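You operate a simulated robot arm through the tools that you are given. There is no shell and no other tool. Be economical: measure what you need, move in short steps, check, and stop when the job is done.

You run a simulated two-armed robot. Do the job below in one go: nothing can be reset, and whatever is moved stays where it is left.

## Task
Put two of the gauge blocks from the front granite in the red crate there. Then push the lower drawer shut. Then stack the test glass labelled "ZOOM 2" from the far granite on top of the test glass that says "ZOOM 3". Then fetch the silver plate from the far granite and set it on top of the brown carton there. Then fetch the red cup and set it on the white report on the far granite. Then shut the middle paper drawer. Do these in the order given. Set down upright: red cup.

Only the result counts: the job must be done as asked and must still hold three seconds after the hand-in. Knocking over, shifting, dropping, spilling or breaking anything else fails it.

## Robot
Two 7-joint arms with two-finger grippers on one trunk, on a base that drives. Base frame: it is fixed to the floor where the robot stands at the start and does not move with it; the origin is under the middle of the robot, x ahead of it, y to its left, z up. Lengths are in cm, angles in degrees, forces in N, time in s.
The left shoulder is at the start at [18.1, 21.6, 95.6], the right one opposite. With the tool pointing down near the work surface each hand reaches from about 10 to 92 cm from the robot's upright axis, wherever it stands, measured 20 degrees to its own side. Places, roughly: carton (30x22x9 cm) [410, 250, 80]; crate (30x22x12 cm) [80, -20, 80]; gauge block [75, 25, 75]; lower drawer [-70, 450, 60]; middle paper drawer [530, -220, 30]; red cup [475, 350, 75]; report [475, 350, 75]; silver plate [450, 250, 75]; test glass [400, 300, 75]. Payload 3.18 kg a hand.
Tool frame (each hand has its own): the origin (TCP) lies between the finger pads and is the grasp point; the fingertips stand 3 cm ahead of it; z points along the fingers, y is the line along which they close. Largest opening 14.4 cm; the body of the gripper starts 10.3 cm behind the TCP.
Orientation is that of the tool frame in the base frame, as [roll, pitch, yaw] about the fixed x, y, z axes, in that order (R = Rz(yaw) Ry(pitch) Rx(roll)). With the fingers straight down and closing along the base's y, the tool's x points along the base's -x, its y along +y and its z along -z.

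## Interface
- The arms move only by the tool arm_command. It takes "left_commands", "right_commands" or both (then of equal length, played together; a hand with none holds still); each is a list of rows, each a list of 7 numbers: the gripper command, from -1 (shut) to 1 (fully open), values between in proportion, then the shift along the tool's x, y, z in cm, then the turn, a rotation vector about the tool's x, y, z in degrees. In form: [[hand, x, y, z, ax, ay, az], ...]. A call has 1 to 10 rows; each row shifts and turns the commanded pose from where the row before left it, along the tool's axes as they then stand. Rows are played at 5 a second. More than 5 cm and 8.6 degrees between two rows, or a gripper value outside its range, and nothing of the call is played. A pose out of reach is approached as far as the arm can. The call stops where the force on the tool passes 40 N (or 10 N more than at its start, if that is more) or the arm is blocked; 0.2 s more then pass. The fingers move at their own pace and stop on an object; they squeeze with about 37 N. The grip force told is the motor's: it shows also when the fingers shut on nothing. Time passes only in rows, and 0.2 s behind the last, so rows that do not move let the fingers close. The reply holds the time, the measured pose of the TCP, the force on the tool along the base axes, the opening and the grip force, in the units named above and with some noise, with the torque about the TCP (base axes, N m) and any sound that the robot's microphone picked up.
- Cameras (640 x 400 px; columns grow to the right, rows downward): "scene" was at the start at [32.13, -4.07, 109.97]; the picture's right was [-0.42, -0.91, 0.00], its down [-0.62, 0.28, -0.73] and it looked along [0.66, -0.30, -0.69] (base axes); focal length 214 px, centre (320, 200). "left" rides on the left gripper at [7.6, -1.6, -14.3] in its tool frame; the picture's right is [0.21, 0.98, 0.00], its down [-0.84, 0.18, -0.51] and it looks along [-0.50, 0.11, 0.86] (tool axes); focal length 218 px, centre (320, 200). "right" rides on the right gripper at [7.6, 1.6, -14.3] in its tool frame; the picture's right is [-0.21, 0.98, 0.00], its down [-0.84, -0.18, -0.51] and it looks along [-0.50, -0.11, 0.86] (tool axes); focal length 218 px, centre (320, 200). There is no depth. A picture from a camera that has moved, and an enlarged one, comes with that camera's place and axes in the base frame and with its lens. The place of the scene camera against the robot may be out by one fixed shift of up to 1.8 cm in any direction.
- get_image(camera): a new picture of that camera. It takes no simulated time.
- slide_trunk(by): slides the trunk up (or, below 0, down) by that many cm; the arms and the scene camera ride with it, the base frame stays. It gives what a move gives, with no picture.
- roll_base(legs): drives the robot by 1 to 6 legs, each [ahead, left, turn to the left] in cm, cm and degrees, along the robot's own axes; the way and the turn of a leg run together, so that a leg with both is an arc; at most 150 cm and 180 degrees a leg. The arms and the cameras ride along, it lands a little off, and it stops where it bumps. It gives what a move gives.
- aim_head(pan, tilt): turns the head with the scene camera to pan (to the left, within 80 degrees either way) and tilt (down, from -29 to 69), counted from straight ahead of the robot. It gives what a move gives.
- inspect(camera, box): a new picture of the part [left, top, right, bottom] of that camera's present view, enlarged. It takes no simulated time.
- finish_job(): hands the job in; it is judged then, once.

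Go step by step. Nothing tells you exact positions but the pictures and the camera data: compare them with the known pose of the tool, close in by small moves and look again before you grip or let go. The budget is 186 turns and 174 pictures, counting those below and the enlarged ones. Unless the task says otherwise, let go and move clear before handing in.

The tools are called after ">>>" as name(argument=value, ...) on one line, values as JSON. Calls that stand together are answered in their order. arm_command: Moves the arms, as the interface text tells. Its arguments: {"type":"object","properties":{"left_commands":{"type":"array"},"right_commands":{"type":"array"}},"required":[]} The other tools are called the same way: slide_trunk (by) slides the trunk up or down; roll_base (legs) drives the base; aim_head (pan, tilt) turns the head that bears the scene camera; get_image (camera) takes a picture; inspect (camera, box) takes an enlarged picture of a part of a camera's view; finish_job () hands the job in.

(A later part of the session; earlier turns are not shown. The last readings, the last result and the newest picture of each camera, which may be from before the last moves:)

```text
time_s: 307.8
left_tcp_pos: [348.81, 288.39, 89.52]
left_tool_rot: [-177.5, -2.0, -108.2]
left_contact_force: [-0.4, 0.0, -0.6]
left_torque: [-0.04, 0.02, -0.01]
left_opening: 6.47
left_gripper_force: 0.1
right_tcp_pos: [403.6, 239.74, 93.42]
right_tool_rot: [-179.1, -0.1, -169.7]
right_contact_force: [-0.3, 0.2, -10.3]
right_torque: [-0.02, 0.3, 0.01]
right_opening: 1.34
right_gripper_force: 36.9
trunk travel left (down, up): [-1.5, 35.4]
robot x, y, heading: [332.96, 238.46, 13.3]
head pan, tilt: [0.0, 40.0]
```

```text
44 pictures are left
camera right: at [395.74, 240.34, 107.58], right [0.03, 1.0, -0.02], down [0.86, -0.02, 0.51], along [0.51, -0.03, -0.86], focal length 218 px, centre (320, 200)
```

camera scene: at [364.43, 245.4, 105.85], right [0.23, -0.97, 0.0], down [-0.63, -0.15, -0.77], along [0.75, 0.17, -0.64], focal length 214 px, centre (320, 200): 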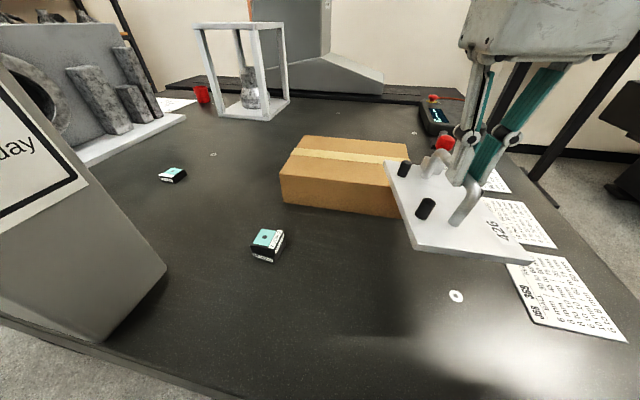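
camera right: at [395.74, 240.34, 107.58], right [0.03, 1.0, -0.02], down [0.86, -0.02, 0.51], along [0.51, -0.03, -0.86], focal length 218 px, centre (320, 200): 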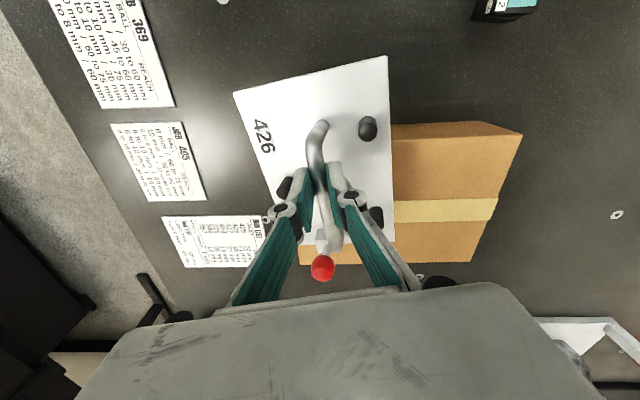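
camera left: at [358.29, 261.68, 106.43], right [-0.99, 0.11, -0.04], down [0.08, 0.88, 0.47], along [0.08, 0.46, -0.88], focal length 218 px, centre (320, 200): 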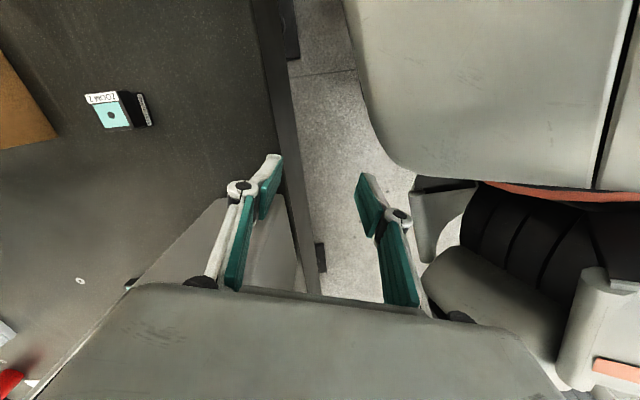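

The carton's top spans x 403–424, y 234–264. I'll shift the plate another ~6 cm forward and 8 cm left so that it's centred.

>>> arm_command(right_commands=[[-1, -2.3, 2.3, 0.5, 0, 0, 0], [-1, -2.3, 2.3, 0.5, 0, 0, 0], [-1, -2.3, 2.3, 0.5, 0, 0, 0], [-1, 0, 0, 0, 0, 0, 0]])

>>> get_image(camera="scene")

>>> get_image(camera="right")

```text
time_s: 308.8
left_tcp_pos: [348.89, 288.41, 89.55]
left_tool_rot: [-177.5, -1.9, -108.2]
left_contact_force: [0.2, 0.2, 0.0]
left_torque: [-0.05, -0.02, -0.02]
left_opening: 6.47
left_gripper_force: 0.1
right_tcp_pos: [408.56, 246.84, 92.11]
right_tool_rot: [-179.0, -0.1, -169.7]
right_contact_force: [0.6, 0.8, -9.6]
right_torque: [-0.06, 0.29, 0.01]
right_opening: 1.31
right_gripper_force: 36.8
right hand out of reach, approached as far as the arm can: row 3
trunk travel left (down, up): [-1.5, 35.4]
robot x, y, heading: [333.08, 238.26, 13.1]
head pan, tilt: [0.0, 40.0]
```

```text
43 pictures are left
camera scene: at [368.27, 246.29, 105.87], right [0.23, -0.97, 0.0], down [-0.63, -0.15, -0.77], along [0.75, 0.17, -0.64], focal length 214 px, centre (320, 200)
```

scene: 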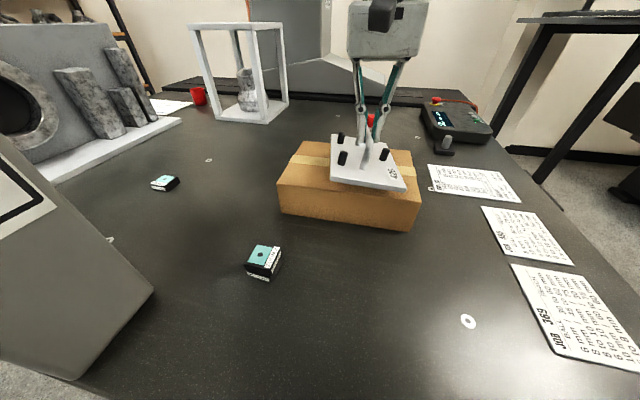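

```text
42 pictures are left
camera right: at [400.59, 247.39, 106.23], right [0.03, 1.0, -0.02], down [0.86, -0.02, 0.51], along [0.51, -0.03, -0.86], focal length 218 px, centre (320, 200)
```

right: 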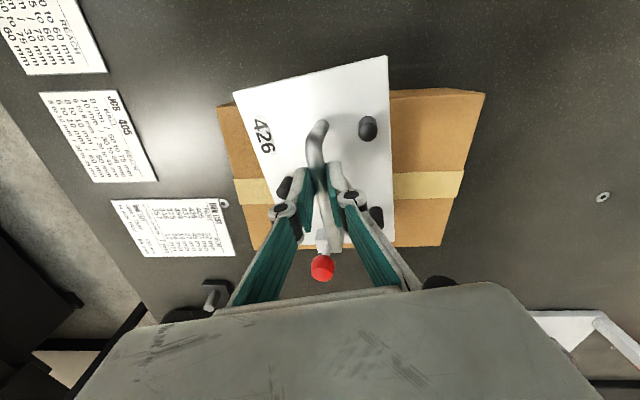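

The plate is well over the carton. I'll lower it slowly, nudging a little forward, until it makes contact.

>>> arm_command(right_commands=[[-1, -0.5, 0, 1.2, 0, 0, 0], [-1, -0.6, 0, 1.0, 0, 0, 0], [-1, 0, 0, 0.5, 0, 0, 0], [-1, 0, 0, 0, 0, 0, 0]])

>>> inspect(camera="scene", box=[260, 90, 440, 240])

```text
time_s: 309.8
left_tcp_pos: [348.82, 288.4, 89.62]
left_tool_rot: [-177.5, -1.9, -108.1]
left_contact_force: [0.6, 0.3, -0.2]
left_torque: [-0.02, 0.02, 0.0]
left_opening: 6.49
left_gripper_force: 0.0
right_tcp_pos: [409.72, 246.96, 89.35]
right_tool_rot: [-179.0, -0.2, -169.8]
right_contact_force: [1.2, 0.5, -6.1]
right_torque: [-0.06, -0.23, 0.2]
right_opening: 1.33
right_gripper_force: 36.9
trunk travel left (down, up): [-1.5, 35.4]
robot x, y, heading: [333.21, 238.86, 13.1]
head pan, tilt: [0.0, 40.0]
```

```text
2.67 times, centred on (350, 165) of scene
camera zoom: at [368.25, 246.28, 105.87], right [0.23, -0.97, 0.0], down [-0.63, -0.15, -0.77], along [0.75, 0.17, -0.64], focal length 572 px, centre (240, 293)
```

zoom: 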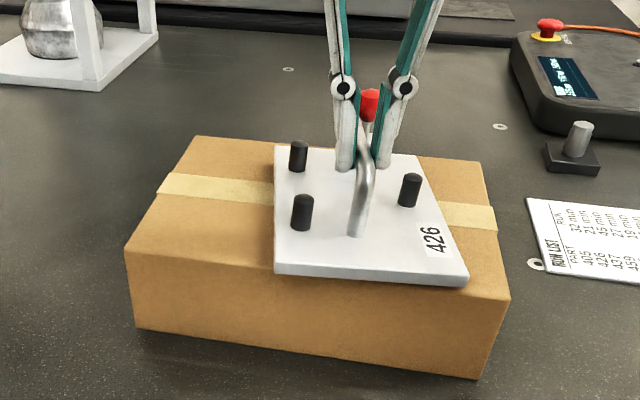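

The plate is just touching the carton and fully over it. I'll lower a few millimetres more, release and rise.

>>> arm_command(right_commands=[[-1, 0, 0, 0.3, 0, 0, 0], [-1, 0, 0, 0.15, 0, 0, 0]])

>>> arm_command(right_commands=[[-0.7, 0, 0, 0, 0, 0, 0], [-0.55, 0, 0, 0, 0, 0, 0], [-0.55, 0, 0, 0, 0, 0, 0], [-0.55, 0, 0, -2, 0, 0, 0], [-0.55, 0, 0, -3, 0, 0, 0], [-0.55, 2, 0, -2, 0, 0, 0], [-0.55, 4, 0, 0, 0, 0, 0], [-0.55, 4.5, 0, 0, 0, 0, 0]])

>>> inspect(camera="scene", box=[260, 90, 440, 240])

```text
time_s: 310.4
left_tcp_pos: [348.86, 288.5, 89.64]
left_tool_rot: [-177.4, -1.9, -108.2]
left_contact_force: [0.3, -0.4, -1.1]
left_torque: [0.01, 0.02, 0.02]
left_opening: 6.46
left_gripper_force: 0.0
right_tcp_pos: [409.62, 246.93, 88.98]
right_tool_rot: [-179.0, 0.0, -169.7]
right_contact_force: [-1.1, 1.8, -4.9]
right_torque: [-0.1, -0.27, 0.18]
right_opening: 1.32
right_gripper_force: 36.6
trunk travel left (down, up): [-1.5, 35.4]
robot x, y, heading: [333.08, 238.85, 13.3]
head pan, tilt: [0.0, 40.0]
```

```text
time_s: 312.2
left_tcp_pos: [348.77, 288.38, 89.6]
left_tool_rot: [-177.4, -1.9, -108.2]
left_contact_force: [-0.1, -0.6, 0.1]
left_torque: [0.04, 0.0, 0.01]
left_opening: 6.46
left_gripper_force: 0.1
right_tcp_pos: [397.8, 245.08, 94.89]
right_tool_rot: [-179.0, 0.0, -169.8]
right_contact_force: [-0.8, -0.8, 0.7]
right_torque: [0.03, -0.01, -0.01]
right_opening: 3.25
right_gripper_force: 0.1
right hand out of reach, approached as far as the arm can: row 5
trunk travel left (down, up): [-1.5, 35.4]
robot x, y, heading: [333.06, 238.68, 13.3]
head pan, tilt: [0.0, 40.0]
```

```text
2.67 times, centred on (350, 165) of scene
camera zoom: at [368.15, 246.25, 105.92], right [0.23, -0.97, 0.0], down [-0.63, -0.15, -0.77], along [0.75, 0.17, -0.64], focal length 572 px, centre (240, 293)
```

zoom: 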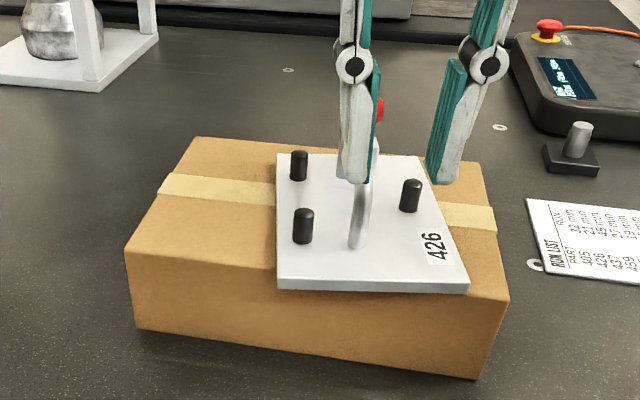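

The plate rests flat on the carton. Next is the red cup at about [472,337] with the report beside it near [467,350]; I'll reach them from the left side (y>392). I'll back off and re-tuck both arms for the narrow aisle.

>>> roll_base(legs=[[-38, -5, 0]])

>>> slide_trunk(by=4.5)

>>> arm_command(left_commands=[[0.2, 1.0, -4.6, -0.3, 0, 0, 0], [0.2, 1.0, -4.6, -0.3, 0, 0, 0], [0.2, 1.0, -4.6, -0.3, 0, 0, 0], [0.2, 1.0, -4.6, -0.3, 0, 0, 0], [0.2, 1.0, -4.6, -0.3, 0, 0, 0], [0.2, 1.0, -4.6, -0.3, 0, 0, 0], [0.2, 1.0, -4.6, -0.3, 0, 0, 0], [0.2, 1.0, -4.6, -0.3, 0, 0, 0]], right_commands=[[-0.55, 3.0, -2.8, -0.3, 0, 0, 0], [-0.55, 3.0, -2.8, -0.3, 0, 0, 0], [-0.55, 3.0, -2.8, -0.3, 0, 0, 0], [-0.55, 3.0, -2.8, -0.3, 0, 0, 0], [-0.55, 3.0, -2.8, -0.3, 0, 0, 0], [-0.55, 3.0, -2.8, -0.3, 0, 0, 0], [-1, 0, 0, 0, 0, 0, 0], [-1, 0, 0, 0, 0, 0, 0]])

```text
time_s: 314.6
left_tcp_pos: [313.05, 274.89, 89.64]
left_tool_rot: [-177.5, -1.9, -108.0]
left_contact_force: [-1.0, -0.2, 0.4]
left_torque: [0.03, 0.01, -0.03]
left_opening: 6.5
left_gripper_force: 0.0
right_tcp_pos: [362.19, 231.63, 94.9]
right_tool_rot: [-179.0, 0.0, -169.7]
right_contact_force: [0.0, 0.1, 0.0]
right_torque: [0.01, -0.03, 0.01]
right_opening: 3.26
right_gripper_force: 0.1
trunk travel left (down, up): [-1.5, 35.4]
robot x, y, heading: [297.8, 224.99, 13.1]
head pan, tilt: [0.0, 40.0]
```

```text
time_s: 315.5
left_tcp_pos: [313.22, 274.92, 93.99]
left_tool_rot: [-177.6, -2.0, -108.0]
left_contact_force: [0.3, -0.7, 0.0]
left_torque: [0.02, 0.05, -0.03]
left_opening: 6.46
left_gripper_force: 0.0
right_tcp_pos: [362.33, 231.75, 99.1]
right_tool_rot: [-179.0, -0.2, -169.6]
right_contact_force: [-0.7, -0.3, -0.1]
right_torque: [-0.01, 0.02, 0.01]
right_opening: 3.23
right_gripper_force: 0.0
trunk travel left (down, up): [-6.0, 30.9]
robot x, y, heading: [297.48, 225.08, 13.2]
head pan, tilt: [0.0, 40.0]
```

```text
time_s: 317.3
left_tcp_pos: [345.51, 255.88, 98.09]
left_tool_rot: [-177.6, -2.1, -108.0]
left_contact_force: [0.0, -0.4, -0.5]
left_torque: [0.0, 0.05, -0.03]
left_opening: 8.64
left_gripper_force: 0.1
right_tcp_pos: [347.8, 212.06, 101.29]
right_tool_rot: [-178.9, -0.3, -169.7]
right_contact_force: [-0.2, 0.3, -0.5]
right_torque: [-0.04, 0.05, 0.03]
right_opening: 0.0
right_gripper_force: 30.5
trunk travel left (down, up): [-6.0, 30.9]
robot x, y, heading: [297.85, 225.01, 13.2]
head pan, tilt: [0.0, 40.0]
```

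I'll square the left hand, straighten heading and drive round to the left aisle.

>>> arm_command(left_commands=[[0.2, 0, 0, 0, 0, 0, 8], [0.2, 0, 0, 0, 0, 0, 8], [0.2, 0, 0, 0, 0, 0, 8], [0.2, 0, 0, 0, 0, 0, 8], [0.2, 0, 0, 0, 0, 0, 8], [0.2, 0, 0, 0, 2, 0, 8], [0.2, 0, 0, 0, 0, 0, 8]])

>>> roll_base(legs=[[-8, 0, -13]])

>>> roll_base(legs=[[0, 140, 0]])

>>> roll_base(legs=[[0, 64, 0]])

>>> aim_head(pan=10, tilt=20)

>>> get_image(camera="scene")

```text
time_s: 318.9
left_tcp_pos: [345.47, 256.03, 98.52]
left_tool_rot: [-175.0, 1.5, -164.1]
left_contact_force: [0.6, -0.2, -0.3]
left_torque: [-0.01, 0.02, 0.01]
left_opening: 8.62
left_gripper_force: 0.0
right_tcp_pos: [347.58, 212.07, 101.41]
right_tool_rot: [-178.9, 0.0, -169.6]
right_contact_force: [-0.6, -0.3, -0.2]
right_torque: [0.0, -0.02, -0.03]
right_opening: 0.0
right_gripper_force: 30.8
trunk travel left (down, up): [-6.0, 30.9]
robot x, y, heading: [297.57, 225.37, 13.4]
head pan, tilt: [0.0, 40.0]
```

```text
time_s: 320.1
left_tcp_pos: [343.38, 243.59, 98.52]
left_tool_rot: [-174.9, 1.5, -176.8]
left_contact_force: [-0.1, 0.4, 0.6]
left_torque: [0.03, 0.02, 0.01]
left_opening: 8.62
left_gripper_force: 0.1
right_tcp_pos: [335.61, 200.11, 101.41]
right_tool_rot: [-178.9, -0.1, 177.5]
right_contact_force: [0.2, 0.2, -0.6]
right_torque: [0.01, -0.03, 0.01]
right_opening: 0.01
right_gripper_force: 30.9
trunk travel left (down, up): [-6.0, 30.9]
robot x, y, heading: [289.77, 224.1, 0.1]
head pan, tilt: [0.0, 40.0]
```

```text
time_s: 332.6
left_tcp_pos: [342.17, 384.13, 98.44]
left_tool_rot: [-175.0, 1.5, -176.7]
left_contact_force: [-0.3, 0.2, -0.4]
left_torque: [-0.03, 0.02, -0.03]
left_opening: 8.64
left_gripper_force: 0.0
right_tcp_pos: [334.56, 340.76, 101.44]
right_tool_rot: [-179.0, -0.1, 177.7]
right_contact_force: [0.4, 0.3, -0.1]
right_torque: [0.01, 0.0, -0.02]
right_opening: 0.03
right_gripper_force: 30.5
trunk travel left (down, up): [-6.0, 30.9]
robot x, y, heading: [288.72, 364.67, 0.4]
head pan, tilt: [0.0, 40.0]
```

```text
time_s: 338.6
left_tcp_pos: [341.43, 447.6, 98.42]
left_tool_rot: [-175.1, 1.4, -176.5]
left_contact_force: [0.4, 0.8, -0.8]
left_torque: [0.01, -0.01, -0.03]
left_opening: 8.64
left_gripper_force: 0.0
right_tcp_pos: [333.99, 404.27, 101.5]
right_tool_rot: [-178.9, -0.2, 177.9]
right_contact_force: [-0.1, 0.4, -0.2]
right_torque: [0.0, 0.01, 0.01]
right_opening: 0.03
right_gripper_force: 30.8
trunk travel left (down, up): [-6.0, 30.9]
robot x, y, heading: [287.99, 428.04, 0.7]
head pan, tilt: [0.0, 40.0]
```

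```text
time_s: 339.4
left_tcp_pos: [341.4, 447.73, 98.4]
left_tool_rot: [-175.0, 1.5, -176.5]
left_contact_force: [0.1, 0.2, 1.3]
left_torque: [0.0, 0.02, -0.02]
left_opening: 8.63
left_gripper_force: 0.0
right_tcp_pos: [333.96, 404.32, 101.41]
right_tool_rot: [-178.9, -0.1, 177.8]
right_contact_force: [0.0, -1.6, 0.0]
right_torque: [0.01, 0.02, -0.03]
right_opening: 0.01
right_gripper_force: 30.5
trunk travel left (down, up): [-6.0, 30.9]
robot x, y, heading: [287.79, 427.98, 0.7]
head pan, tilt: [10.0, 20.0]
```

```text
39 pictures are left
camera scene: at [320.62, 429.3, 114.92], right [0.19, -0.98, 0.0], down [-0.34, -0.06, -0.94], along [0.92, 0.17, -0.34], focal length 214 px, centre (320, 200)
```

scene: 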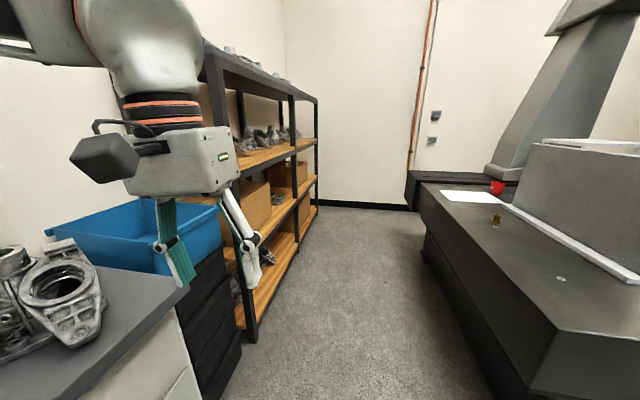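

The aisle is visible: the report lies near [462,361] and the cup near [475,340]; the bench edge is at y≈395 and the shelf at y≈483. I'll pull the left hand inward and drive along the aisle.

>>> arm_command(left_commands=[[0.2, -2, -4, -0.5, -2.5, 0, 0], [0.2, -2, -4, -0.5, -2.5, 0, 0], [0.2, -2, -3, 0, 0, -1.5, 0]])

>>> roll_base(legs=[[30, -6, 0]])

>>> roll_base(legs=[[130, 0, 0]])

>>> aim_head(pan=-60, tilt=35)

>>> get_image(camera="scene")

```text
time_s: 340.2
left_tcp_pos: [347.32, 446.1, 99.97]
left_tool_rot: [-179.4, 2.4, -176.4]
left_contact_force: [0.4, 0.8, -0.3]
left_torque: [-0.05, 0.13, -0.01]
left_opening: 8.64
left_gripper_force: 0.1
left hand out of reach, approached as far as the arm can: row 2, 3
right_tcp_pos: [334.3, 404.34, 101.21]
right_tool_rot: [-178.8, -0.4, 177.8]
right_contact_force: [1.1, 0.4, -0.2]
right_torque: [-0.01, 0.13, -0.03]
right_opening: 0.04
right_gripper_force: 30.4
trunk travel left (down, up): [-6.0, 30.9]
robot x, y, heading: [287.88, 427.89, 0.7]
head pan, tilt: [10.0, 20.0]
```

```text
time_s: 342.3
left_tcp_pos: [376.81, 440.42, 100.4]
left_tool_rot: [-179.5, 2.9, -176.4]
left_contact_force: [-0.9, -0.1, -0.6]
left_torque: [-0.02, 0.04, 0.02]
left_opening: 8.62
left_gripper_force: 0.1
right_tcp_pos: [363.71, 398.54, 101.5]
right_tool_rot: [-179.0, 0.0, 177.8]
right_contact_force: [0.6, 0.2, -0.7]
right_torque: [-0.02, -0.01, 0.02]
right_opening: 0.0
right_gripper_force: 31.0
trunk travel left (down, up): [-6.0, 30.9]
robot x, y, heading: [317.92, 422.3, 0.5]
head pan, tilt: [10.0, 20.0]
```

```text
time_s: 348.8
left_tcp_pos: [505.78, 443.14, 100.39]
left_tool_rot: [-179.3, 2.9, -176.0]
left_contact_force: [0.6, -0.1, 0.1]
left_torque: [0.0, -0.01, 0.0]
left_opening: 8.63
left_gripper_force: 0.1
right_tcp_pos: [493.08, 401.26, 101.49]
right_tool_rot: [-179.0, -0.1, 178.4]
right_contact_force: [0.5, -0.3, 1.0]
right_torque: [-0.01, 0.02, -0.01]
right_opening: 0.0
right_gripper_force: 30.8
trunk travel left (down, up): [-6.0, 30.9]
robot x, y, heading: [446.84, 424.7, 1.2]
head pan, tilt: [10.0, 20.0]
```

```text
time_s: 350.2
left_tcp_pos: [505.82, 443.1, 100.23]
left_tool_rot: [-179.4, 2.9, -175.9]
left_contact_force: [-0.8, -1.0, 0.8]
left_torque: [-0.02, -0.03, 0.02]
left_opening: 8.63
left_gripper_force: 0.1
right_tcp_pos: [493.03, 401.31, 101.43]
right_tool_rot: [-179.0, -0.1, 178.3]
right_contact_force: [-0.4, 0.0, -0.5]
right_torque: [0.0, -0.01, -0.04]
right_opening: 0.02
right_gripper_force: 30.9
trunk travel left (down, up): [-6.0, 30.9]
robot x, y, heading: [446.9, 424.66, 1.2]
head pan, tilt: [-60.0, 35.0]
```

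```text
38 pictures are left
camera scene: at [474.94, 416.9, 112.55], right [-0.85, -0.52, 0.0], down [-0.3, 0.49, -0.82], along [0.43, -0.7, -0.57], focal length 214 px, centre (320, 200)
```

scene: 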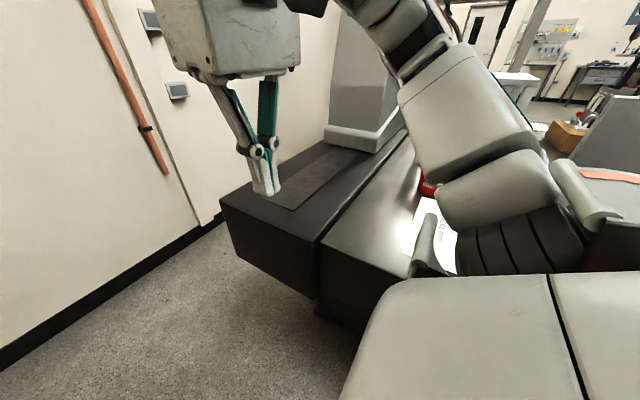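

I'll turn right to face the bench here.

>>> roll_base(legs=[[0, 6, -45]])

>>> roll_base(legs=[[0, 0, -46]])

>>> aim_head(pan=5, tilt=35)

>>> get_image(camera="scene")

>>> get_image(camera="left")

```text
time_s: 352.7
left_tcp_pos: [503.71, 401.36, 100.34]
left_tool_rot: [-179.5, 2.8, 139.1]
left_contact_force: [0.2, 0.6, -0.2]
left_torque: [0.01, -0.01, -0.01]
left_opening: 8.64
left_gripper_force: 0.1
right_tcp_pos: [465.26, 380.76, 101.47]
right_tool_rot: [-179.0, 0.0, 133.4]
right_contact_force: [-0.4, 0.5, -0.7]
right_torque: [0.02, -0.03, 0.0]
right_opening: 0.0
right_gripper_force: 31.0
trunk travel left (down, up): [-6.0, 30.9]
robot x, y, heading: [448.53, 430.39, -43.7]
head pan, tilt: [-60.0, 35.0]
```

```text
time_s: 355.2
left_tcp_pos: [466.39, 370.53, 100.48]
left_tool_rot: [-179.4, 2.9, 93.1]
left_contact_force: [-1.0, 0.4, -0.7]
left_torque: [0.04, 0.0, 0.03]
left_opening: 8.63
left_gripper_force: 0.0
right_tcp_pos: [424.84, 383.94, 101.43]
right_tool_rot: [-179.0, -0.2, 87.4]
right_contact_force: [-0.4, 0.5, 0.6]
right_torque: [0.01, 0.01, 0.05]
right_opening: 0.01
right_gripper_force: 30.6
trunk travel left (down, up): [-6.0, 30.9]
robot x, y, heading: [448.7, 430.23, -89.8]
head pan, tilt: [-60.0, 35.0]
```

```text
time_s: 356.5
left_tcp_pos: [466.41, 370.48, 100.4]
left_tool_rot: [-179.4, 2.9, 93.1]
left_contact_force: [0.2, -0.3, 0.9]
left_torque: [0.0, 0.02, 0.02]
left_opening: 8.62
left_gripper_force: 0.1
right_tcp_pos: [424.78, 383.99, 101.55]
right_tool_rot: [-179.0, -0.1, 87.3]
right_contact_force: [-0.5, -0.2, 0.6]
right_torque: [-0.01, 0.0, -0.01]
right_opening: 0.01
right_gripper_force: 30.9
trunk travel left (down, up): [-6.0, 30.9]
robot x, y, heading: [449.22, 429.78, -89.3]
head pan, tilt: [5.0, 35.0]
```

```text
37 pictures are left
camera scene: at [449.29, 396.44, 112.55], right [-1.0, -0.09, 0.0], down [-0.05, 0.57, -0.82], along [0.07, -0.82, -0.57], focal length 214 px, centre (320, 200)
```

scene: 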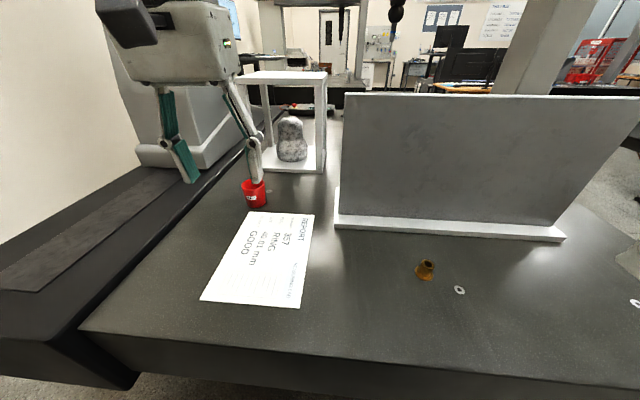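

```text
36 pictures are left
camera left: at [464.61, 378.81, 114.21], right [0.97, 0.26, -0.02], down [0.23, -0.8, 0.55], along [0.13, -0.53, -0.84], focal length 218 px, centre (320, 200)
```

left: 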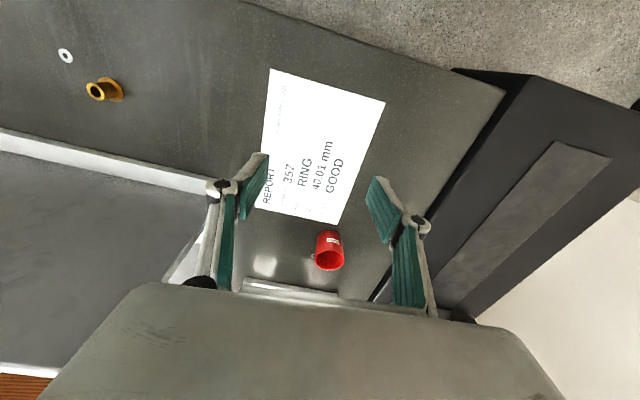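

The report spans x 457–477, y 347–375, and the cup is at about [476.5,341.5], about 7 cm wide; the edge here is y≈383. I'll move 15 cm closer and open the hand over the cup.

>>> roll_base(legs=[[14, 5, 0]])

>>> arm_command(left_commands=[[0.5, 0, 2, 0, 0, 2.9, -3], [0.5, -4, 2, 0, 0, 0, 0], [0.5, -4, 1.5, 2, 0, 0, 0], [0.5, 0, 0, 4, 0, 0, 0]])

>>> get_image(camera="left")

```text
time_s: 357.9
left_tcp_pos: [471.3, 356.57, 100.29]
left_tool_rot: [-179.5, 2.9, 93.0]
left_contact_force: [0.0, -0.9, -0.3]
left_torque: [0.04, 0.03, 0.0]
left_opening: 8.64
left_gripper_force: 0.0
right_tcp_pos: [429.89, 369.96, 101.53]
right_tool_rot: [-179.0, 0.1, 87.4]
right_contact_force: [0.3, 0.2, -1.1]
right_torque: [0.01, 0.04, -0.01]
right_opening: 0.03
right_gripper_force: 31.0
trunk travel left (down, up): [-6.0, 30.9]
robot x, y, heading: [453.72, 416.06, -89.9]
head pan, tilt: [5.0, 35.0]
```

```text
time_s: 358.9
left_tcp_pos: [477.64, 349.2, 94.24]
left_tool_rot: [-179.2, 0.1, 95.9]
left_contact_force: [-0.2, 0.0, 0.4]
left_torque: [0.0, 0.0, 0.0]
left_opening: 10.8
left_gripper_force: 0.0
right_tcp_pos: [429.8, 370.12, 101.51]
right_tool_rot: [-179.0, 0.1, 87.5]
right_contact_force: [-0.1, -0.1, -0.1]
right_torque: [0.0, 0.01, 0.03]
right_opening: 0.0
right_gripper_force: 29.8
trunk travel left (down, up): [-6.0, 30.9]
robot x, y, heading: [453.7, 416.34, -89.9]
head pan, tilt: [5.0, 35.0]
```

```text
35 pictures are left
camera left: at [475.47, 356.61, 108.53], right [0.95, 0.31, -0.01], down [0.27, -0.82, 0.51], along [0.15, -0.48, -0.86], focal length 218 px, centre (320, 200)
```

left: 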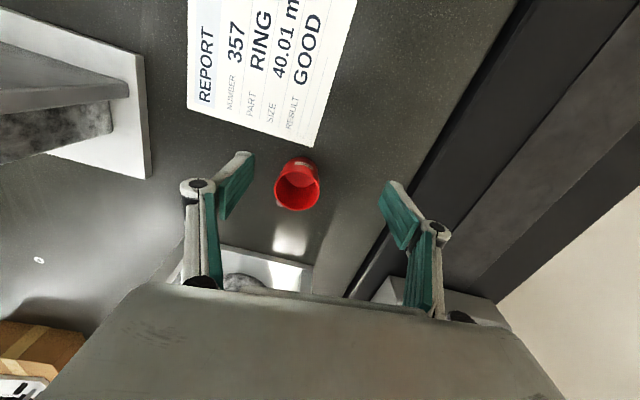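

The cup stands at [476.5,341.5], rim z≈79.5, about 7 cm wide. I'll centre over it and descend with the fingers at 10.8 cm.

>>> arm_command(left_commands=[[0.5, -3.75, -0.95, 0, 0, 0, 0], [0.5, -3.75, -0.95, 0, 0, 0, 0], [0.5, 0, 0, 4, 0, 0, 0], [0.5, 0, 0, 3, 0, 0, 0], [0.5, 0, 0, 0, 0, 0, 0]])

>>> get_image(camera="left")

>>> get_image(camera="scene")

```text
time_s: 360.1
left_tcp_pos: [478.64, 344.45, 86.01]
left_tool_rot: [-179.3, -0.1, 96.1]
left_contact_force: [-0.1, -0.3, -0.9]
left_torque: [0.0, 0.01, 0.02]
left_opening: 10.82
left_gripper_force: 0.0
left hand out of reach, approached as far as the arm can: row 1, 2
right_tcp_pos: [429.8, 370.15, 101.56]
right_tool_rot: [-179.0, 0.1, 87.3]
right_contact_force: [-0.2, -0.2, 0.0]
right_torque: [0.01, 0.02, 0.03]
right_opening: 0.0
right_gripper_force: 31.3
trunk travel left (down, up): [-6.0, 30.9]
robot x, y, heading: [453.89, 415.88, -89.9]
head pan, tilt: [5.0, 35.0]
```

```text
34 pictures are left
camera left: at [476.51, 351.87, 100.31], right [0.95, 0.31, -0.01], down [0.27, -0.82, 0.51], along [0.15, -0.48, -0.86], focal length 218 px, centre (320, 200)
```

left: 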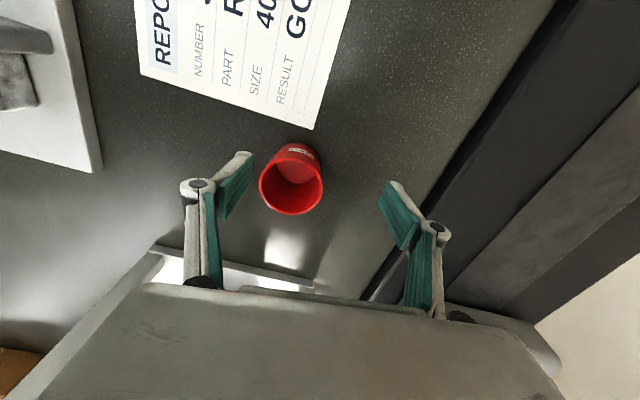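

```text
33 pictures are left
camera scene: at [454.29, 382.53, 112.57], right [-1.0, -0.09, 0.0], down [-0.05, 0.57, -0.82], along [0.07, -0.82, -0.57], focal length 214 px, centre (320, 200)
```

scene: 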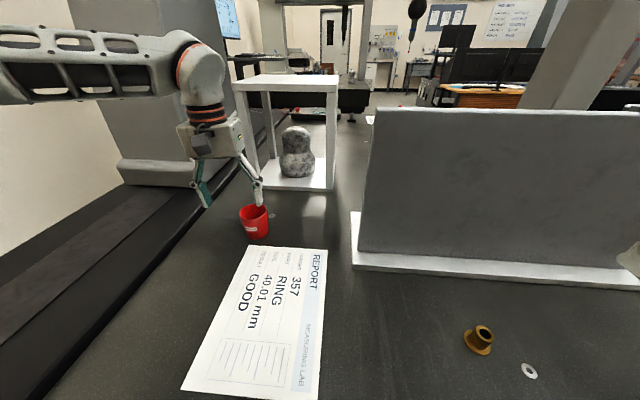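

The hand needs about 2 cm -x and 3 cm -y more; I'll roll 3 cm closer and correct while still above the rim.

>>> roll_base(legs=[[3, 0, 0]])

>>> arm_command(left_commands=[[0.5, 0, -1.2, 0, 0, 0, 0], [0.5, 0, -1.0, 0, 0, 0, 0], [0.5, 0, 0, 0, 0, 0, 0]])

>>> get_image(camera="left")

```text
time_s: 360.9
left_tcp_pos: [478.67, 341.32, 86.04]
left_tool_rot: [-179.4, 0.1, 96.0]
left_contact_force: [0.2, -0.5, 0.0]
left_torque: [0.02, 0.01, 0.01]
left_opening: 10.81
left_gripper_force: 0.0
right_tcp_pos: [429.77, 367.12, 101.64]
right_tool_rot: [-179.1, 0.0, 87.4]
right_contact_force: [-0.3, -0.4, -0.7]
right_torque: [0.04, 0.02, 0.01]
right_opening: 0.0
right_gripper_force: 30.4
trunk travel left (down, up): [-6.0, 30.9]
robot x, y, heading: [453.68, 413.28, -89.5]
head pan, tilt: [5.0, 35.0]
```

```text
time_s: 361.7
left_tcp_pos: [476.48, 341.33, 86.06]
left_tool_rot: [-179.2, 0.1, 96.0]
left_contact_force: [0.3, 0.6, 1.4]
left_torque: [0.01, 0.02, 0.0]
left_opening: 10.8
left_gripper_force: 0.1
right_tcp_pos: [429.88, 367.21, 101.46]
right_tool_rot: [-179.0, -0.1, 87.5]
right_contact_force: [-0.2, -0.3, -0.2]
right_torque: [0.01, 0.05, 0.02]
right_opening: 0.0
right_gripper_force: 30.8
trunk travel left (down, up): [-6.0, 30.9]
robot x, y, heading: [453.76, 412.97, -89.7]
head pan, tilt: [5.0, 35.0]
```

```text
32 pictures are left
camera left: at [474.32, 348.74, 100.39], right [0.95, 0.31, -0.01], down [0.28, -0.82, 0.51], along [0.15, -0.48, -0.86], focal length 218 px, centre (320, 200)
```

left: 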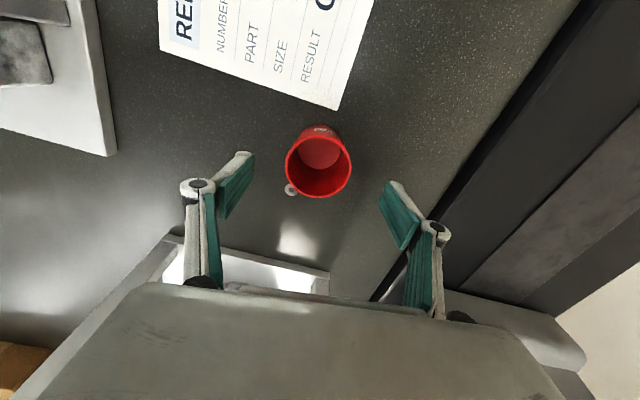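

Centred over the cup. I'll descend around it.

>>> arm_command(left_commands=[[0.5, -0.4, 0, 3, 0, 0, 0], [0.5, 0, 0, 3, 0, 0, 0], [0.5, 0, 0, 2.8, 0, 0, 0], [0.5, 0, 0, 0, 0, 0, 0]])

>>> get_image(camera="left")

>>> inspect(camera="scene", box=[170, 120, 330, 250])

```text
time_s: 362.7
left_tcp_pos: [476.33, 340.7, 77.29]
left_tool_rot: [-179.3, 0.0, 96.0]
left_contact_force: [0.3, -0.8, 0.1]
left_torque: [0.01, -0.01, 0.02]
left_opening: 10.8
left_gripper_force: 0.0
right_tcp_pos: [429.79, 367.27, 101.41]
right_tool_rot: [-179.0, 0.0, 87.4]
right_contact_force: [-0.1, -0.2, 0.3]
right_torque: [-0.01, 0.0, 0.01]
right_opening: 0.0
right_gripper_force: 30.9
trunk travel left (down, up): [-6.0, 30.9]
robot x, y, heading: [454.01, 413.25, -89.7]
head pan, tilt: [5.0, 35.0]
```

```text
31 pictures are left
camera left: at [474.17, 348.24, 91.55], right [0.95, 0.31, -0.01], down [0.27, -0.82, 0.51], along [0.15, -0.48, -0.86], focal length 218 px, centre (320, 200)
```

left: 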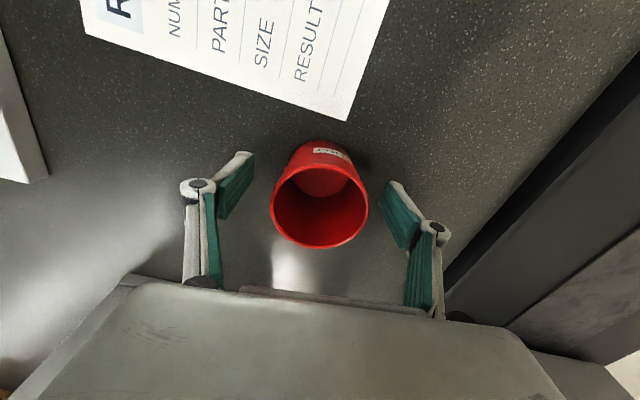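

```text
3.08 times, centred on (250, 185) of scene
camera zoom: at [454.29, 379.59, 112.58], right [-1.0, -0.09, 0.0], down [-0.05, 0.57, -0.82], along [0.07, -0.82, -0.57], focal length 660 px, centre (535, 246)
```

zoom: 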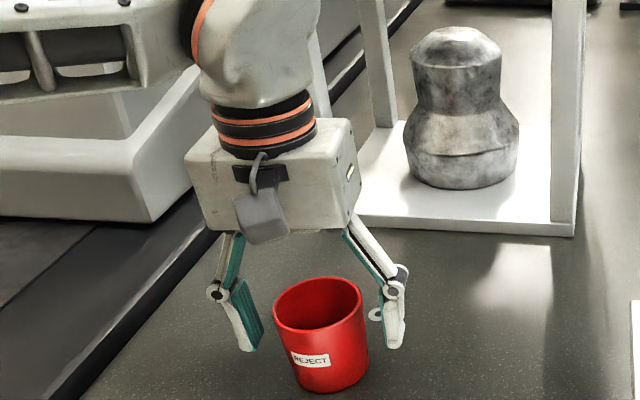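

The cup is between the fingers. I'll close gently in stages and lift a little.

>>> arm_command(left_commands=[[0.1, 0, 0, 0, 0, 0, 0], [-0.3, 0, 0, 0, 0, 0, 0], [-0.6, 0, 0, 0, 0, 0, 0], [-0.6, 0, 0, 0, 0, 0, 0], [-0.6, 0, 0, -1, 0, 0, 0], [-0.6, 0, 0, -2, 0, 0, 0]])

>>> get_image(camera="left")

>>> inspect(camera="scene", box=[170, 120, 330, 250])

```text
time_s: 364.1
left_tcp_pos: [476.49, 340.75, 80.28]
left_tool_rot: [-179.3, -0.1, 95.9]
left_contact_force: [0.2, 0.1, -0.8]
left_torque: [-0.01, -0.03, -0.01]
left_opening: 6.8
left_gripper_force: 36.5
right_tcp_pos: [429.82, 367.19, 101.56]
right_tool_rot: [-179.0, 0.0, 87.4]
right_contact_force: [-0.8, 0.3, -0.3]
right_torque: [-0.04, -0.02, 0.01]
right_opening: 0.01
right_gripper_force: 30.5
trunk travel left (down, up): [-6.0, 30.9]
robot x, y, heading: [453.59, 412.84, -89.8]
head pan, tilt: [5.0, 35.0]
```

```text
29 pictures are left
camera left: at [474.25, 348.24, 94.55], right [0.95, 0.31, -0.01], down [0.27, -0.82, 0.51], along [0.15, -0.48, -0.86], focal length 218 px, centre (320, 200)
```

left: 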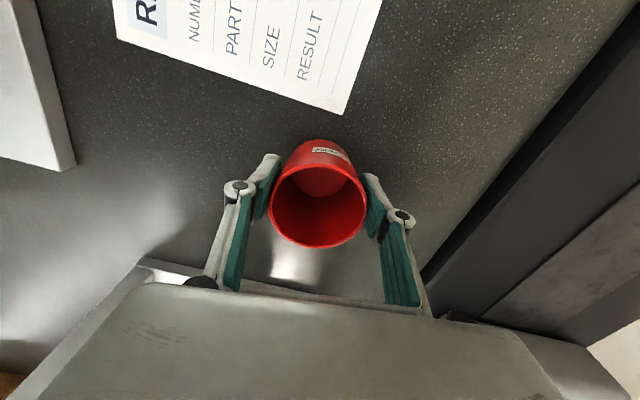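

```text
3.08 times, centred on (250, 185) of scene
camera zoom: at [454.29, 379.58, 112.57], right [-1.0, -0.09, 0.0], down [-0.05, 0.57, -0.82], along [0.07, -0.82, -0.57], focal length 660 px, centre (535, 246)
```

zoom: 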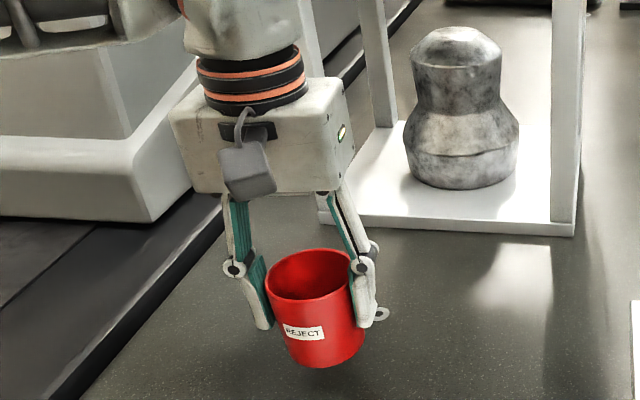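

The cup is held upright. I'll carry it over the report's centre and check.

>>> arm_command(left_commands=[[-0.6, 0, 0, -3, 0, 0, 0], [-0.6, 4.04, -1.5, 0, 0, 0, 0], [-0.6, 4.04, -1.5, 0, 0, 0, 0], [-0.6, 4.04, -1.5, 0, 0, 0, 0], [-0.6, 4.04, -1.5, 0, 0, 0, 0], [-0.6, 4.04, -1.5, 0, 0, 0, 0], [-0.6, 0, 0, 2, 0, 0, 0]])

>>> get_image(camera="left")

>>> get_image(camera="scene")

```text
time_s: 365.7
left_tcp_pos: [466.91, 360.15, 81.29]
left_tool_rot: [-179.3, 0.0, 96.1]
left_contact_force: [-0.2, 0.0, -0.6]
left_torque: [0.0, 0.01, 0.0]
left_opening: 6.79
left_gripper_force: 37.5
right_tcp_pos: [429.77, 367.04, 101.48]
right_tool_rot: [-178.9, 0.0, 87.3]
right_contact_force: [-0.1, 0.1, 0.3]
right_torque: [-0.01, 0.03, -0.04]
right_opening: 0.01
right_gripper_force: 30.6
trunk travel left (down, up): [-6.0, 30.9]
robot x, y, heading: [453.94, 413.22, -89.8]
head pan, tilt: [5.0, 35.0]
```

```text
27 pictures are left
camera left: at [464.75, 367.54, 95.54], right [0.95, 0.31, -0.01], down [0.27, -0.82, 0.5], along [0.15, -0.48, -0.86], focal length 218 px, centre (320, 200)
```

left: 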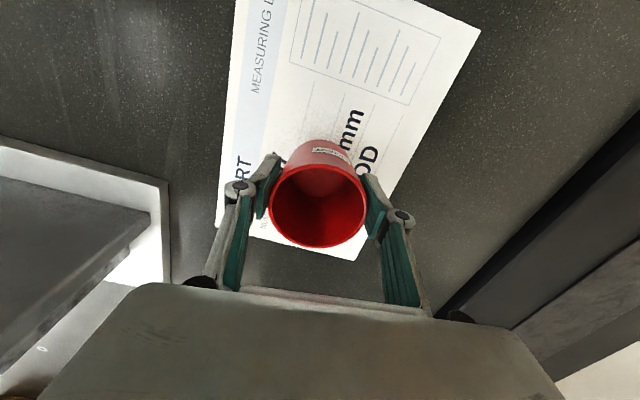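

```text
26 pictures are left
camera scene: at [454.3, 379.49, 112.51], right [-1.0, -0.09, 0.0], down [-0.05, 0.57, -0.82], along [0.07, -0.82, -0.57], focal length 214 px, centre (320, 200)
```

scene: 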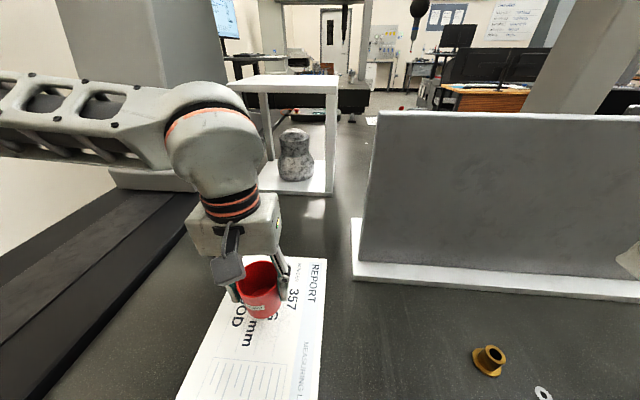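

The cup is over the middle of the report. I'll lower it gently until contact.

>>> arm_command(left_commands=[[-0.6, 0.5, 0, 2, 0, 0, 0], [-0.6, 0, 0, 1.3, 0, 0, 0], [-0.6, 0, 0, 0.3, 0, 0, 0], [-0.6, 0, 0, 0.2, 0, 0, 0]])

```text
time_s: 366.7
left_tcp_pos: [466.79, 360.64, 77.57]
left_tool_rot: [-179.4, -0.1, 96.0]
left_contact_force: [-0.2, -0.5, -0.7]
left_torque: [-0.02, 0.01, -0.01]
left_opening: 6.8
left_gripper_force: 36.8
right_tcp_pos: [429.76, 367.08, 101.41]
right_tool_rot: [-179.1, -0.1, 87.4]
right_contact_force: [0.0, -0.1, 1.0]
right_torque: [0.01, -0.03, 0.02]
right_opening: 0.0
right_gripper_force: 30.4
trunk travel left (down, up): [-6.0, 30.9]
robot x, y, heading: [454.15, 412.7, -89.8]
head pan, tilt: [5.0, 35.0]
```

>>> arm_command(left_commands=[[-0.6, 0, 0, 0.15, 0, 0, 0], [-0.6, 0, 0, 0.15, 0, 0, 0]])

```text
time_s: 367.3
left_tcp_pos: [466.71, 360.69, 77.47]
left_tool_rot: [-179.2, 0.2, 96.2]
left_contact_force: [2.1, 1.2, 11.9]
left_torque: [0.1, -0.21, 0.03]
left_opening: 6.78
left_gripper_force: 37.0
right_tcp_pos: [429.76, 367.16, 101.54]
right_tool_rot: [-178.9, 0.0, 87.3]
right_contact_force: [-0.1, -1.0, -0.5]
right_torque: [-0.05, 0.0, 0.02]
right_opening: 0.0
right_gripper_force: 30.7
trunk travel left (down, up): [-6.0, 30.9]
robot x, y, heading: [453.8, 412.88, -89.9]
head pan, tilt: [5.0, 35.0]
```

Contact is felt through the cup (12 N). I'll ease up a hair, open the fingers evenly and rise straight up.

>>> arm_command(left_commands=[[-0.6, 0, 0, -0.1, 0, 0, 0], [0.1, 0, 0, 0, 0, 0, 0], [0.4, 0, 0, 0, 0, 0, 0], [0.4, 0, 0, 0, 0, 0, 0], [0.4, 0, 0, -3, 0, 0, 0], [0.4, 0, 0, -4, 0, 0, 0], [0.4, 0, 0, -4, 0, 0, 0], [0.4, 0, 0, -4, 0, 0, 0]])

>>> get_image(camera="left")

>>> inspect(camera="scene", box=[170, 200, 350, 350])

```text
time_s: 369.1
left_tcp_pos: [467.3, 360.59, 92.73]
left_tool_rot: [-179.1, -0.1, 96.1]
left_contact_force: [0.5, -0.2, -0.6]
left_torque: [0.0, 0.02, -0.01]
left_opening: 10.1
left_gripper_force: 0.0
left hand out of reach, approached as far as the arm can: row 8
right_tcp_pos: [429.85, 367.18, 101.55]
right_tool_rot: [-179.0, 0.0, 87.4]
right_contact_force: [0.2, 0.0, 0.8]
right_torque: [-0.02, 0.04, 0.03]
right_opening: 0.0
right_gripper_force: 30.9
trunk travel left (down, up): [-6.0, 30.9]
robot x, y, heading: [453.87, 412.94, -89.7]
head pan, tilt: [5.0, 35.0]
```

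```text
25 pictures are left
camera left: at [465.23, 367.97, 106.85], right [0.95, 0.31, -0.01], down [0.28, -0.82, 0.51], along [0.15, -0.48, -0.86], focal length 218 px, centre (320, 200)
```

left: 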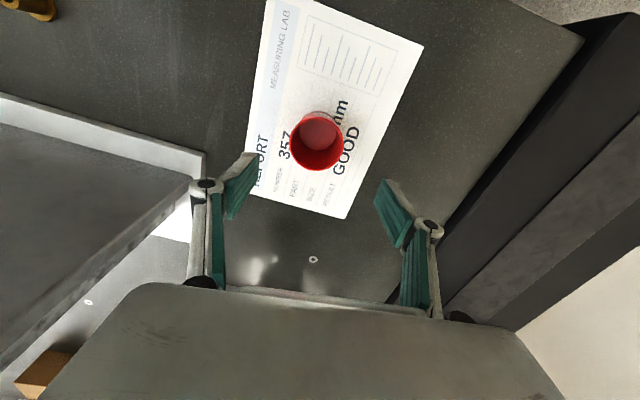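

```text
2.67 times, centred on (260, 275) of scene
camera zoom: at [454.3, 379.62, 112.59], right [-1.0, -0.09, 0.0], down [-0.05, 0.57, -0.82], along [0.07, -0.82, -0.57], focal length 572 px, centre (480, 0)
```

zoom: 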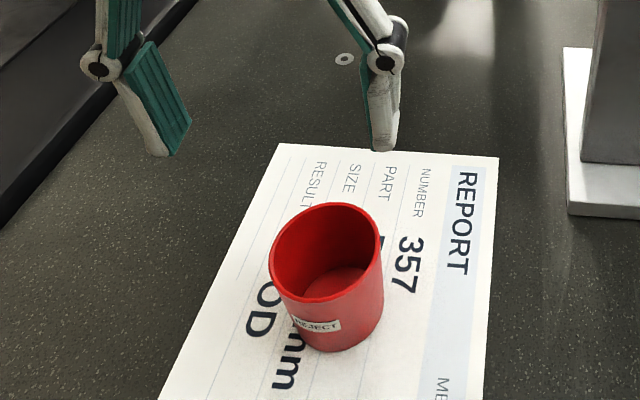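

The cup stands upright on the report. Only the middle paper drawer is left, at about [530,-220]. I'll back away, return along the aisle, and drive toward it.

>>> roll_base(legs=[[-16, 0, 0]])

>>> roll_base(legs=[[0, 0, 45]])

>>> roll_base(legs=[[0, 0, 45]])

```text
time_s: 370.6
left_tcp_pos: [467.32, 376.49, 92.39]
left_tool_rot: [-179.2, 0.0, 96.2]
left_contact_force: [0.3, 0.8, 1.0]
left_torque: [-0.02, 0.0, -0.02]
left_opening: 10.07
left_gripper_force: 0.2
right_tcp_pos: [429.79, 383.13, 101.42]
right_tool_rot: [-179.1, 0.0, 87.4]
right_contact_force: [0.4, -0.2, -1.0]
right_torque: [-0.04, 0.01, -0.03]
right_opening: 0.02
right_gripper_force: 31.1
trunk travel left (down, up): [-6.0, 30.9]
robot x, y, heading: [453.54, 429.03, -89.7]
head pan, tilt: [5.0, 35.0]
```

```text
time_s: 373.0
left_tcp_pos: [500.5, 401.37, 92.42]
left_tool_rot: [-179.1, -0.1, 141.1]
left_contact_force: [0.4, -0.1, 0.1]
left_torque: [-0.04, 0.02, -0.01]
left_opening: 10.09
left_gripper_force: 0.0
right_tcp_pos: [469.24, 379.63, 101.35]
right_tool_rot: [-179.1, -0.1, 132.4]
right_contact_force: [0.0, 0.2, 0.6]
right_torque: [-0.04, 0.02, 0.0]
right_opening: 0.0
right_gripper_force: 30.9
trunk travel left (down, up): [-6.0, 30.9]
robot x, y, heading: [454.01, 428.77, -44.6]
head pan, tilt: [5.0, 35.0]
```

```text
time_s: 375.4
left_tcp_pos: [506.56, 442.05, 92.39]
left_tool_rot: [-179.1, 0.1, -174.4]
left_contact_force: [-1.0, -0.1, 0.1]
left_torque: [-0.01, 0.0, 0.03]
left_opening: 10.08
left_gripper_force: 0.0
right_tcp_pos: [499.44, 404.62, 101.47]
right_tool_rot: [-179.0, -0.1, 176.9]
right_contact_force: [0.5, -0.1, 0.8]
right_torque: [0.0, 0.03, -0.02]
right_opening: 0.01
right_gripper_force: 30.7
trunk travel left (down, up): [-6.0, 30.9]
robot x, y, heading: [453.78, 428.95, -0.5]
head pan, tilt: [5.0, 35.0]
```

I'll reverse along the known track and then slide down past the bench front.

>>> roll_base(legs=[[-80, -4, 0.5]])

>>> roll_base(legs=[[-88, 0, 0]])

>>> roll_base(legs=[[0, -140, 0]])

>>> roll_base(legs=[[0, -130, 0]])

>>> roll_base(legs=[[0, 0, -85]])

>>> aim_head(pan=15, tilt=15)

>>> get_image(camera="scene")

```text
time_s: 379.7
left_tcp_pos: [426.53, 438.74, 92.43]
left_tool_rot: [-179.2, 0.0, -174.0]
left_contact_force: [0.3, 0.1, -0.1]
left_torque: [-0.02, 0.0, 0.0]
left_opening: 10.08
left_gripper_force: 0.2
right_tcp_pos: [419.61, 401.09, 101.49]
right_tool_rot: [-178.9, -0.1, 177.2]
right_contact_force: [0.1, 0.8, -0.3]
right_torque: [0.01, 0.02, 0.0]
right_opening: 0.0
right_gripper_force: 30.8
trunk travel left (down, up): [-6.0, 30.9]
robot x, y, heading: [374.04, 425.24, 0.1]
head pan, tilt: [5.0, 35.0]
```

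```text
time_s: 384.4
left_tcp_pos: [338.63, 438.45, 92.53]
left_tool_rot: [-179.2, -0.1, -174.1]
left_contact_force: [-0.2, 0.6, -0.5]
left_torque: [0.01, -0.01, 0.03]
left_opening: 10.07
left_gripper_force: 0.1
right_tcp_pos: [331.67, 400.91, 101.57]
right_tool_rot: [-179.0, -0.2, 177.1]
right_contact_force: [0.0, -0.8, 1.2]
right_torque: [-0.01, -0.02, -0.01]
right_opening: 0.0
right_gripper_force: 30.8
trunk travel left (down, up): [-6.0, 30.9]
robot x, y, heading: [285.56, 424.82, 0.4]
head pan, tilt: [5.0, 35.0]
```

```text
time_s: 396.9
left_tcp_pos: [337.45, 297.07, 92.51]
left_tool_rot: [-179.1, 0.0, -175.2]
left_contact_force: [0.0, -0.1, -0.5]
left_torque: [0.01, 0.02, -0.02]
left_opening: 10.07
left_gripper_force: 0.0
right_tcp_pos: [329.66, 259.66, 101.47]
right_tool_rot: [-179.0, -0.1, 175.9]
right_contact_force: [0.5, 0.5, -0.7]
right_torque: [0.0, 0.01, 0.01]
right_opening: 0.03
right_gripper_force: 30.6
trunk travel left (down, up): [-6.0, 30.9]
robot x, y, heading: [284.61, 284.74, -1.2]
head pan, tilt: [5.0, 35.0]
```

```text
time_s: 408.5
left_tcp_pos: [334.46, 166.73, 92.43]
left_tool_rot: [-179.2, 0.0, -175.6]
left_contact_force: [-0.3, 0.3, 1.0]
left_torque: [0.02, -0.01, 0.01]
left_opening: 10.07
left_gripper_force: 0.2
right_tcp_pos: [326.6, 129.35, 101.46]
right_tool_rot: [-179.0, -0.2, 175.7]
right_contact_force: [-0.5, 0.0, 0.1]
right_torque: [0.0, 0.0, 0.0]
right_opening: 0.0
right_gripper_force: 31.0
trunk travel left (down, up): [-6.0, 30.9]
robot x, y, heading: [281.56, 154.71, -1.2]
head pan, tilt: [5.0, 35.0]
```

```text
time_s: 412.5
left_tcp_pos: [297.85, 102.92, 92.51]
left_tool_rot: [-179.2, 0.0, 99.2]
left_contact_force: [-0.1, 0.2, 0.1]
left_torque: [0.0, -0.05, 0.0]
left_opening: 10.1
left_gripper_force: 0.0
right_tcp_pos: [260.05, 107.53, 101.47]
right_tool_rot: [-179.0, -0.1, 90.4]
right_contact_force: [-0.2, -0.2, -0.2]
right_torque: [0.01, -0.03, 0.0]
right_opening: 0.01
right_gripper_force: 30.6
trunk travel left (down, up): [-6.0, 30.9]
robot x, y, heading: [281.48, 154.84, -86.9]
head pan, tilt: [5.0, 35.0]
```

```text
time_s: 413.4
left_tcp_pos: [297.62, 102.87, 92.39]
left_tool_rot: [-179.2, 0.0, 99.2]
left_contact_force: [-0.1, 0.4, 0.8]
left_torque: [0.0, 0.02, -0.01]
left_opening: 10.1
left_gripper_force: 0.1
right_tcp_pos: [260.09, 107.66, 101.47]
right_tool_rot: [-178.9, -0.1, 90.4]
right_contact_force: [0.3, 0.4, -0.2]
right_torque: [-0.01, -0.02, -0.01]
right_opening: 0.0
right_gripper_force: 30.7
trunk travel left (down, up): [-6.0, 30.9]
robot x, y, heading: [281.37, 154.6, -86.7]
head pan, tilt: [15.0, 15.0]
```

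```text
23 pictures are left
camera scene: at [285.37, 121.19, 115.74], right [-0.95, -0.31, 0.0], down [-0.08, 0.25, -0.97], along [0.3, -0.92, -0.26], focal length 214 px, centre (320, 200)
```

scene: 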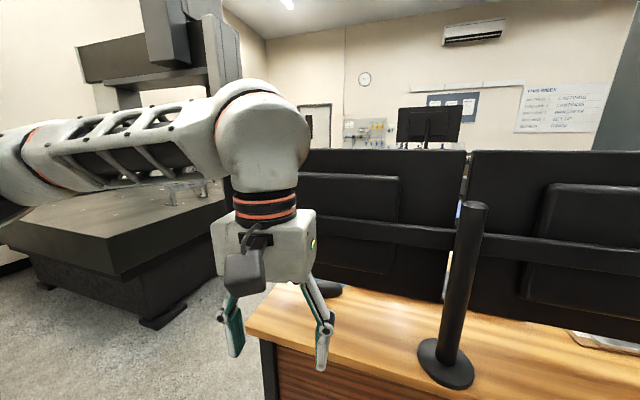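

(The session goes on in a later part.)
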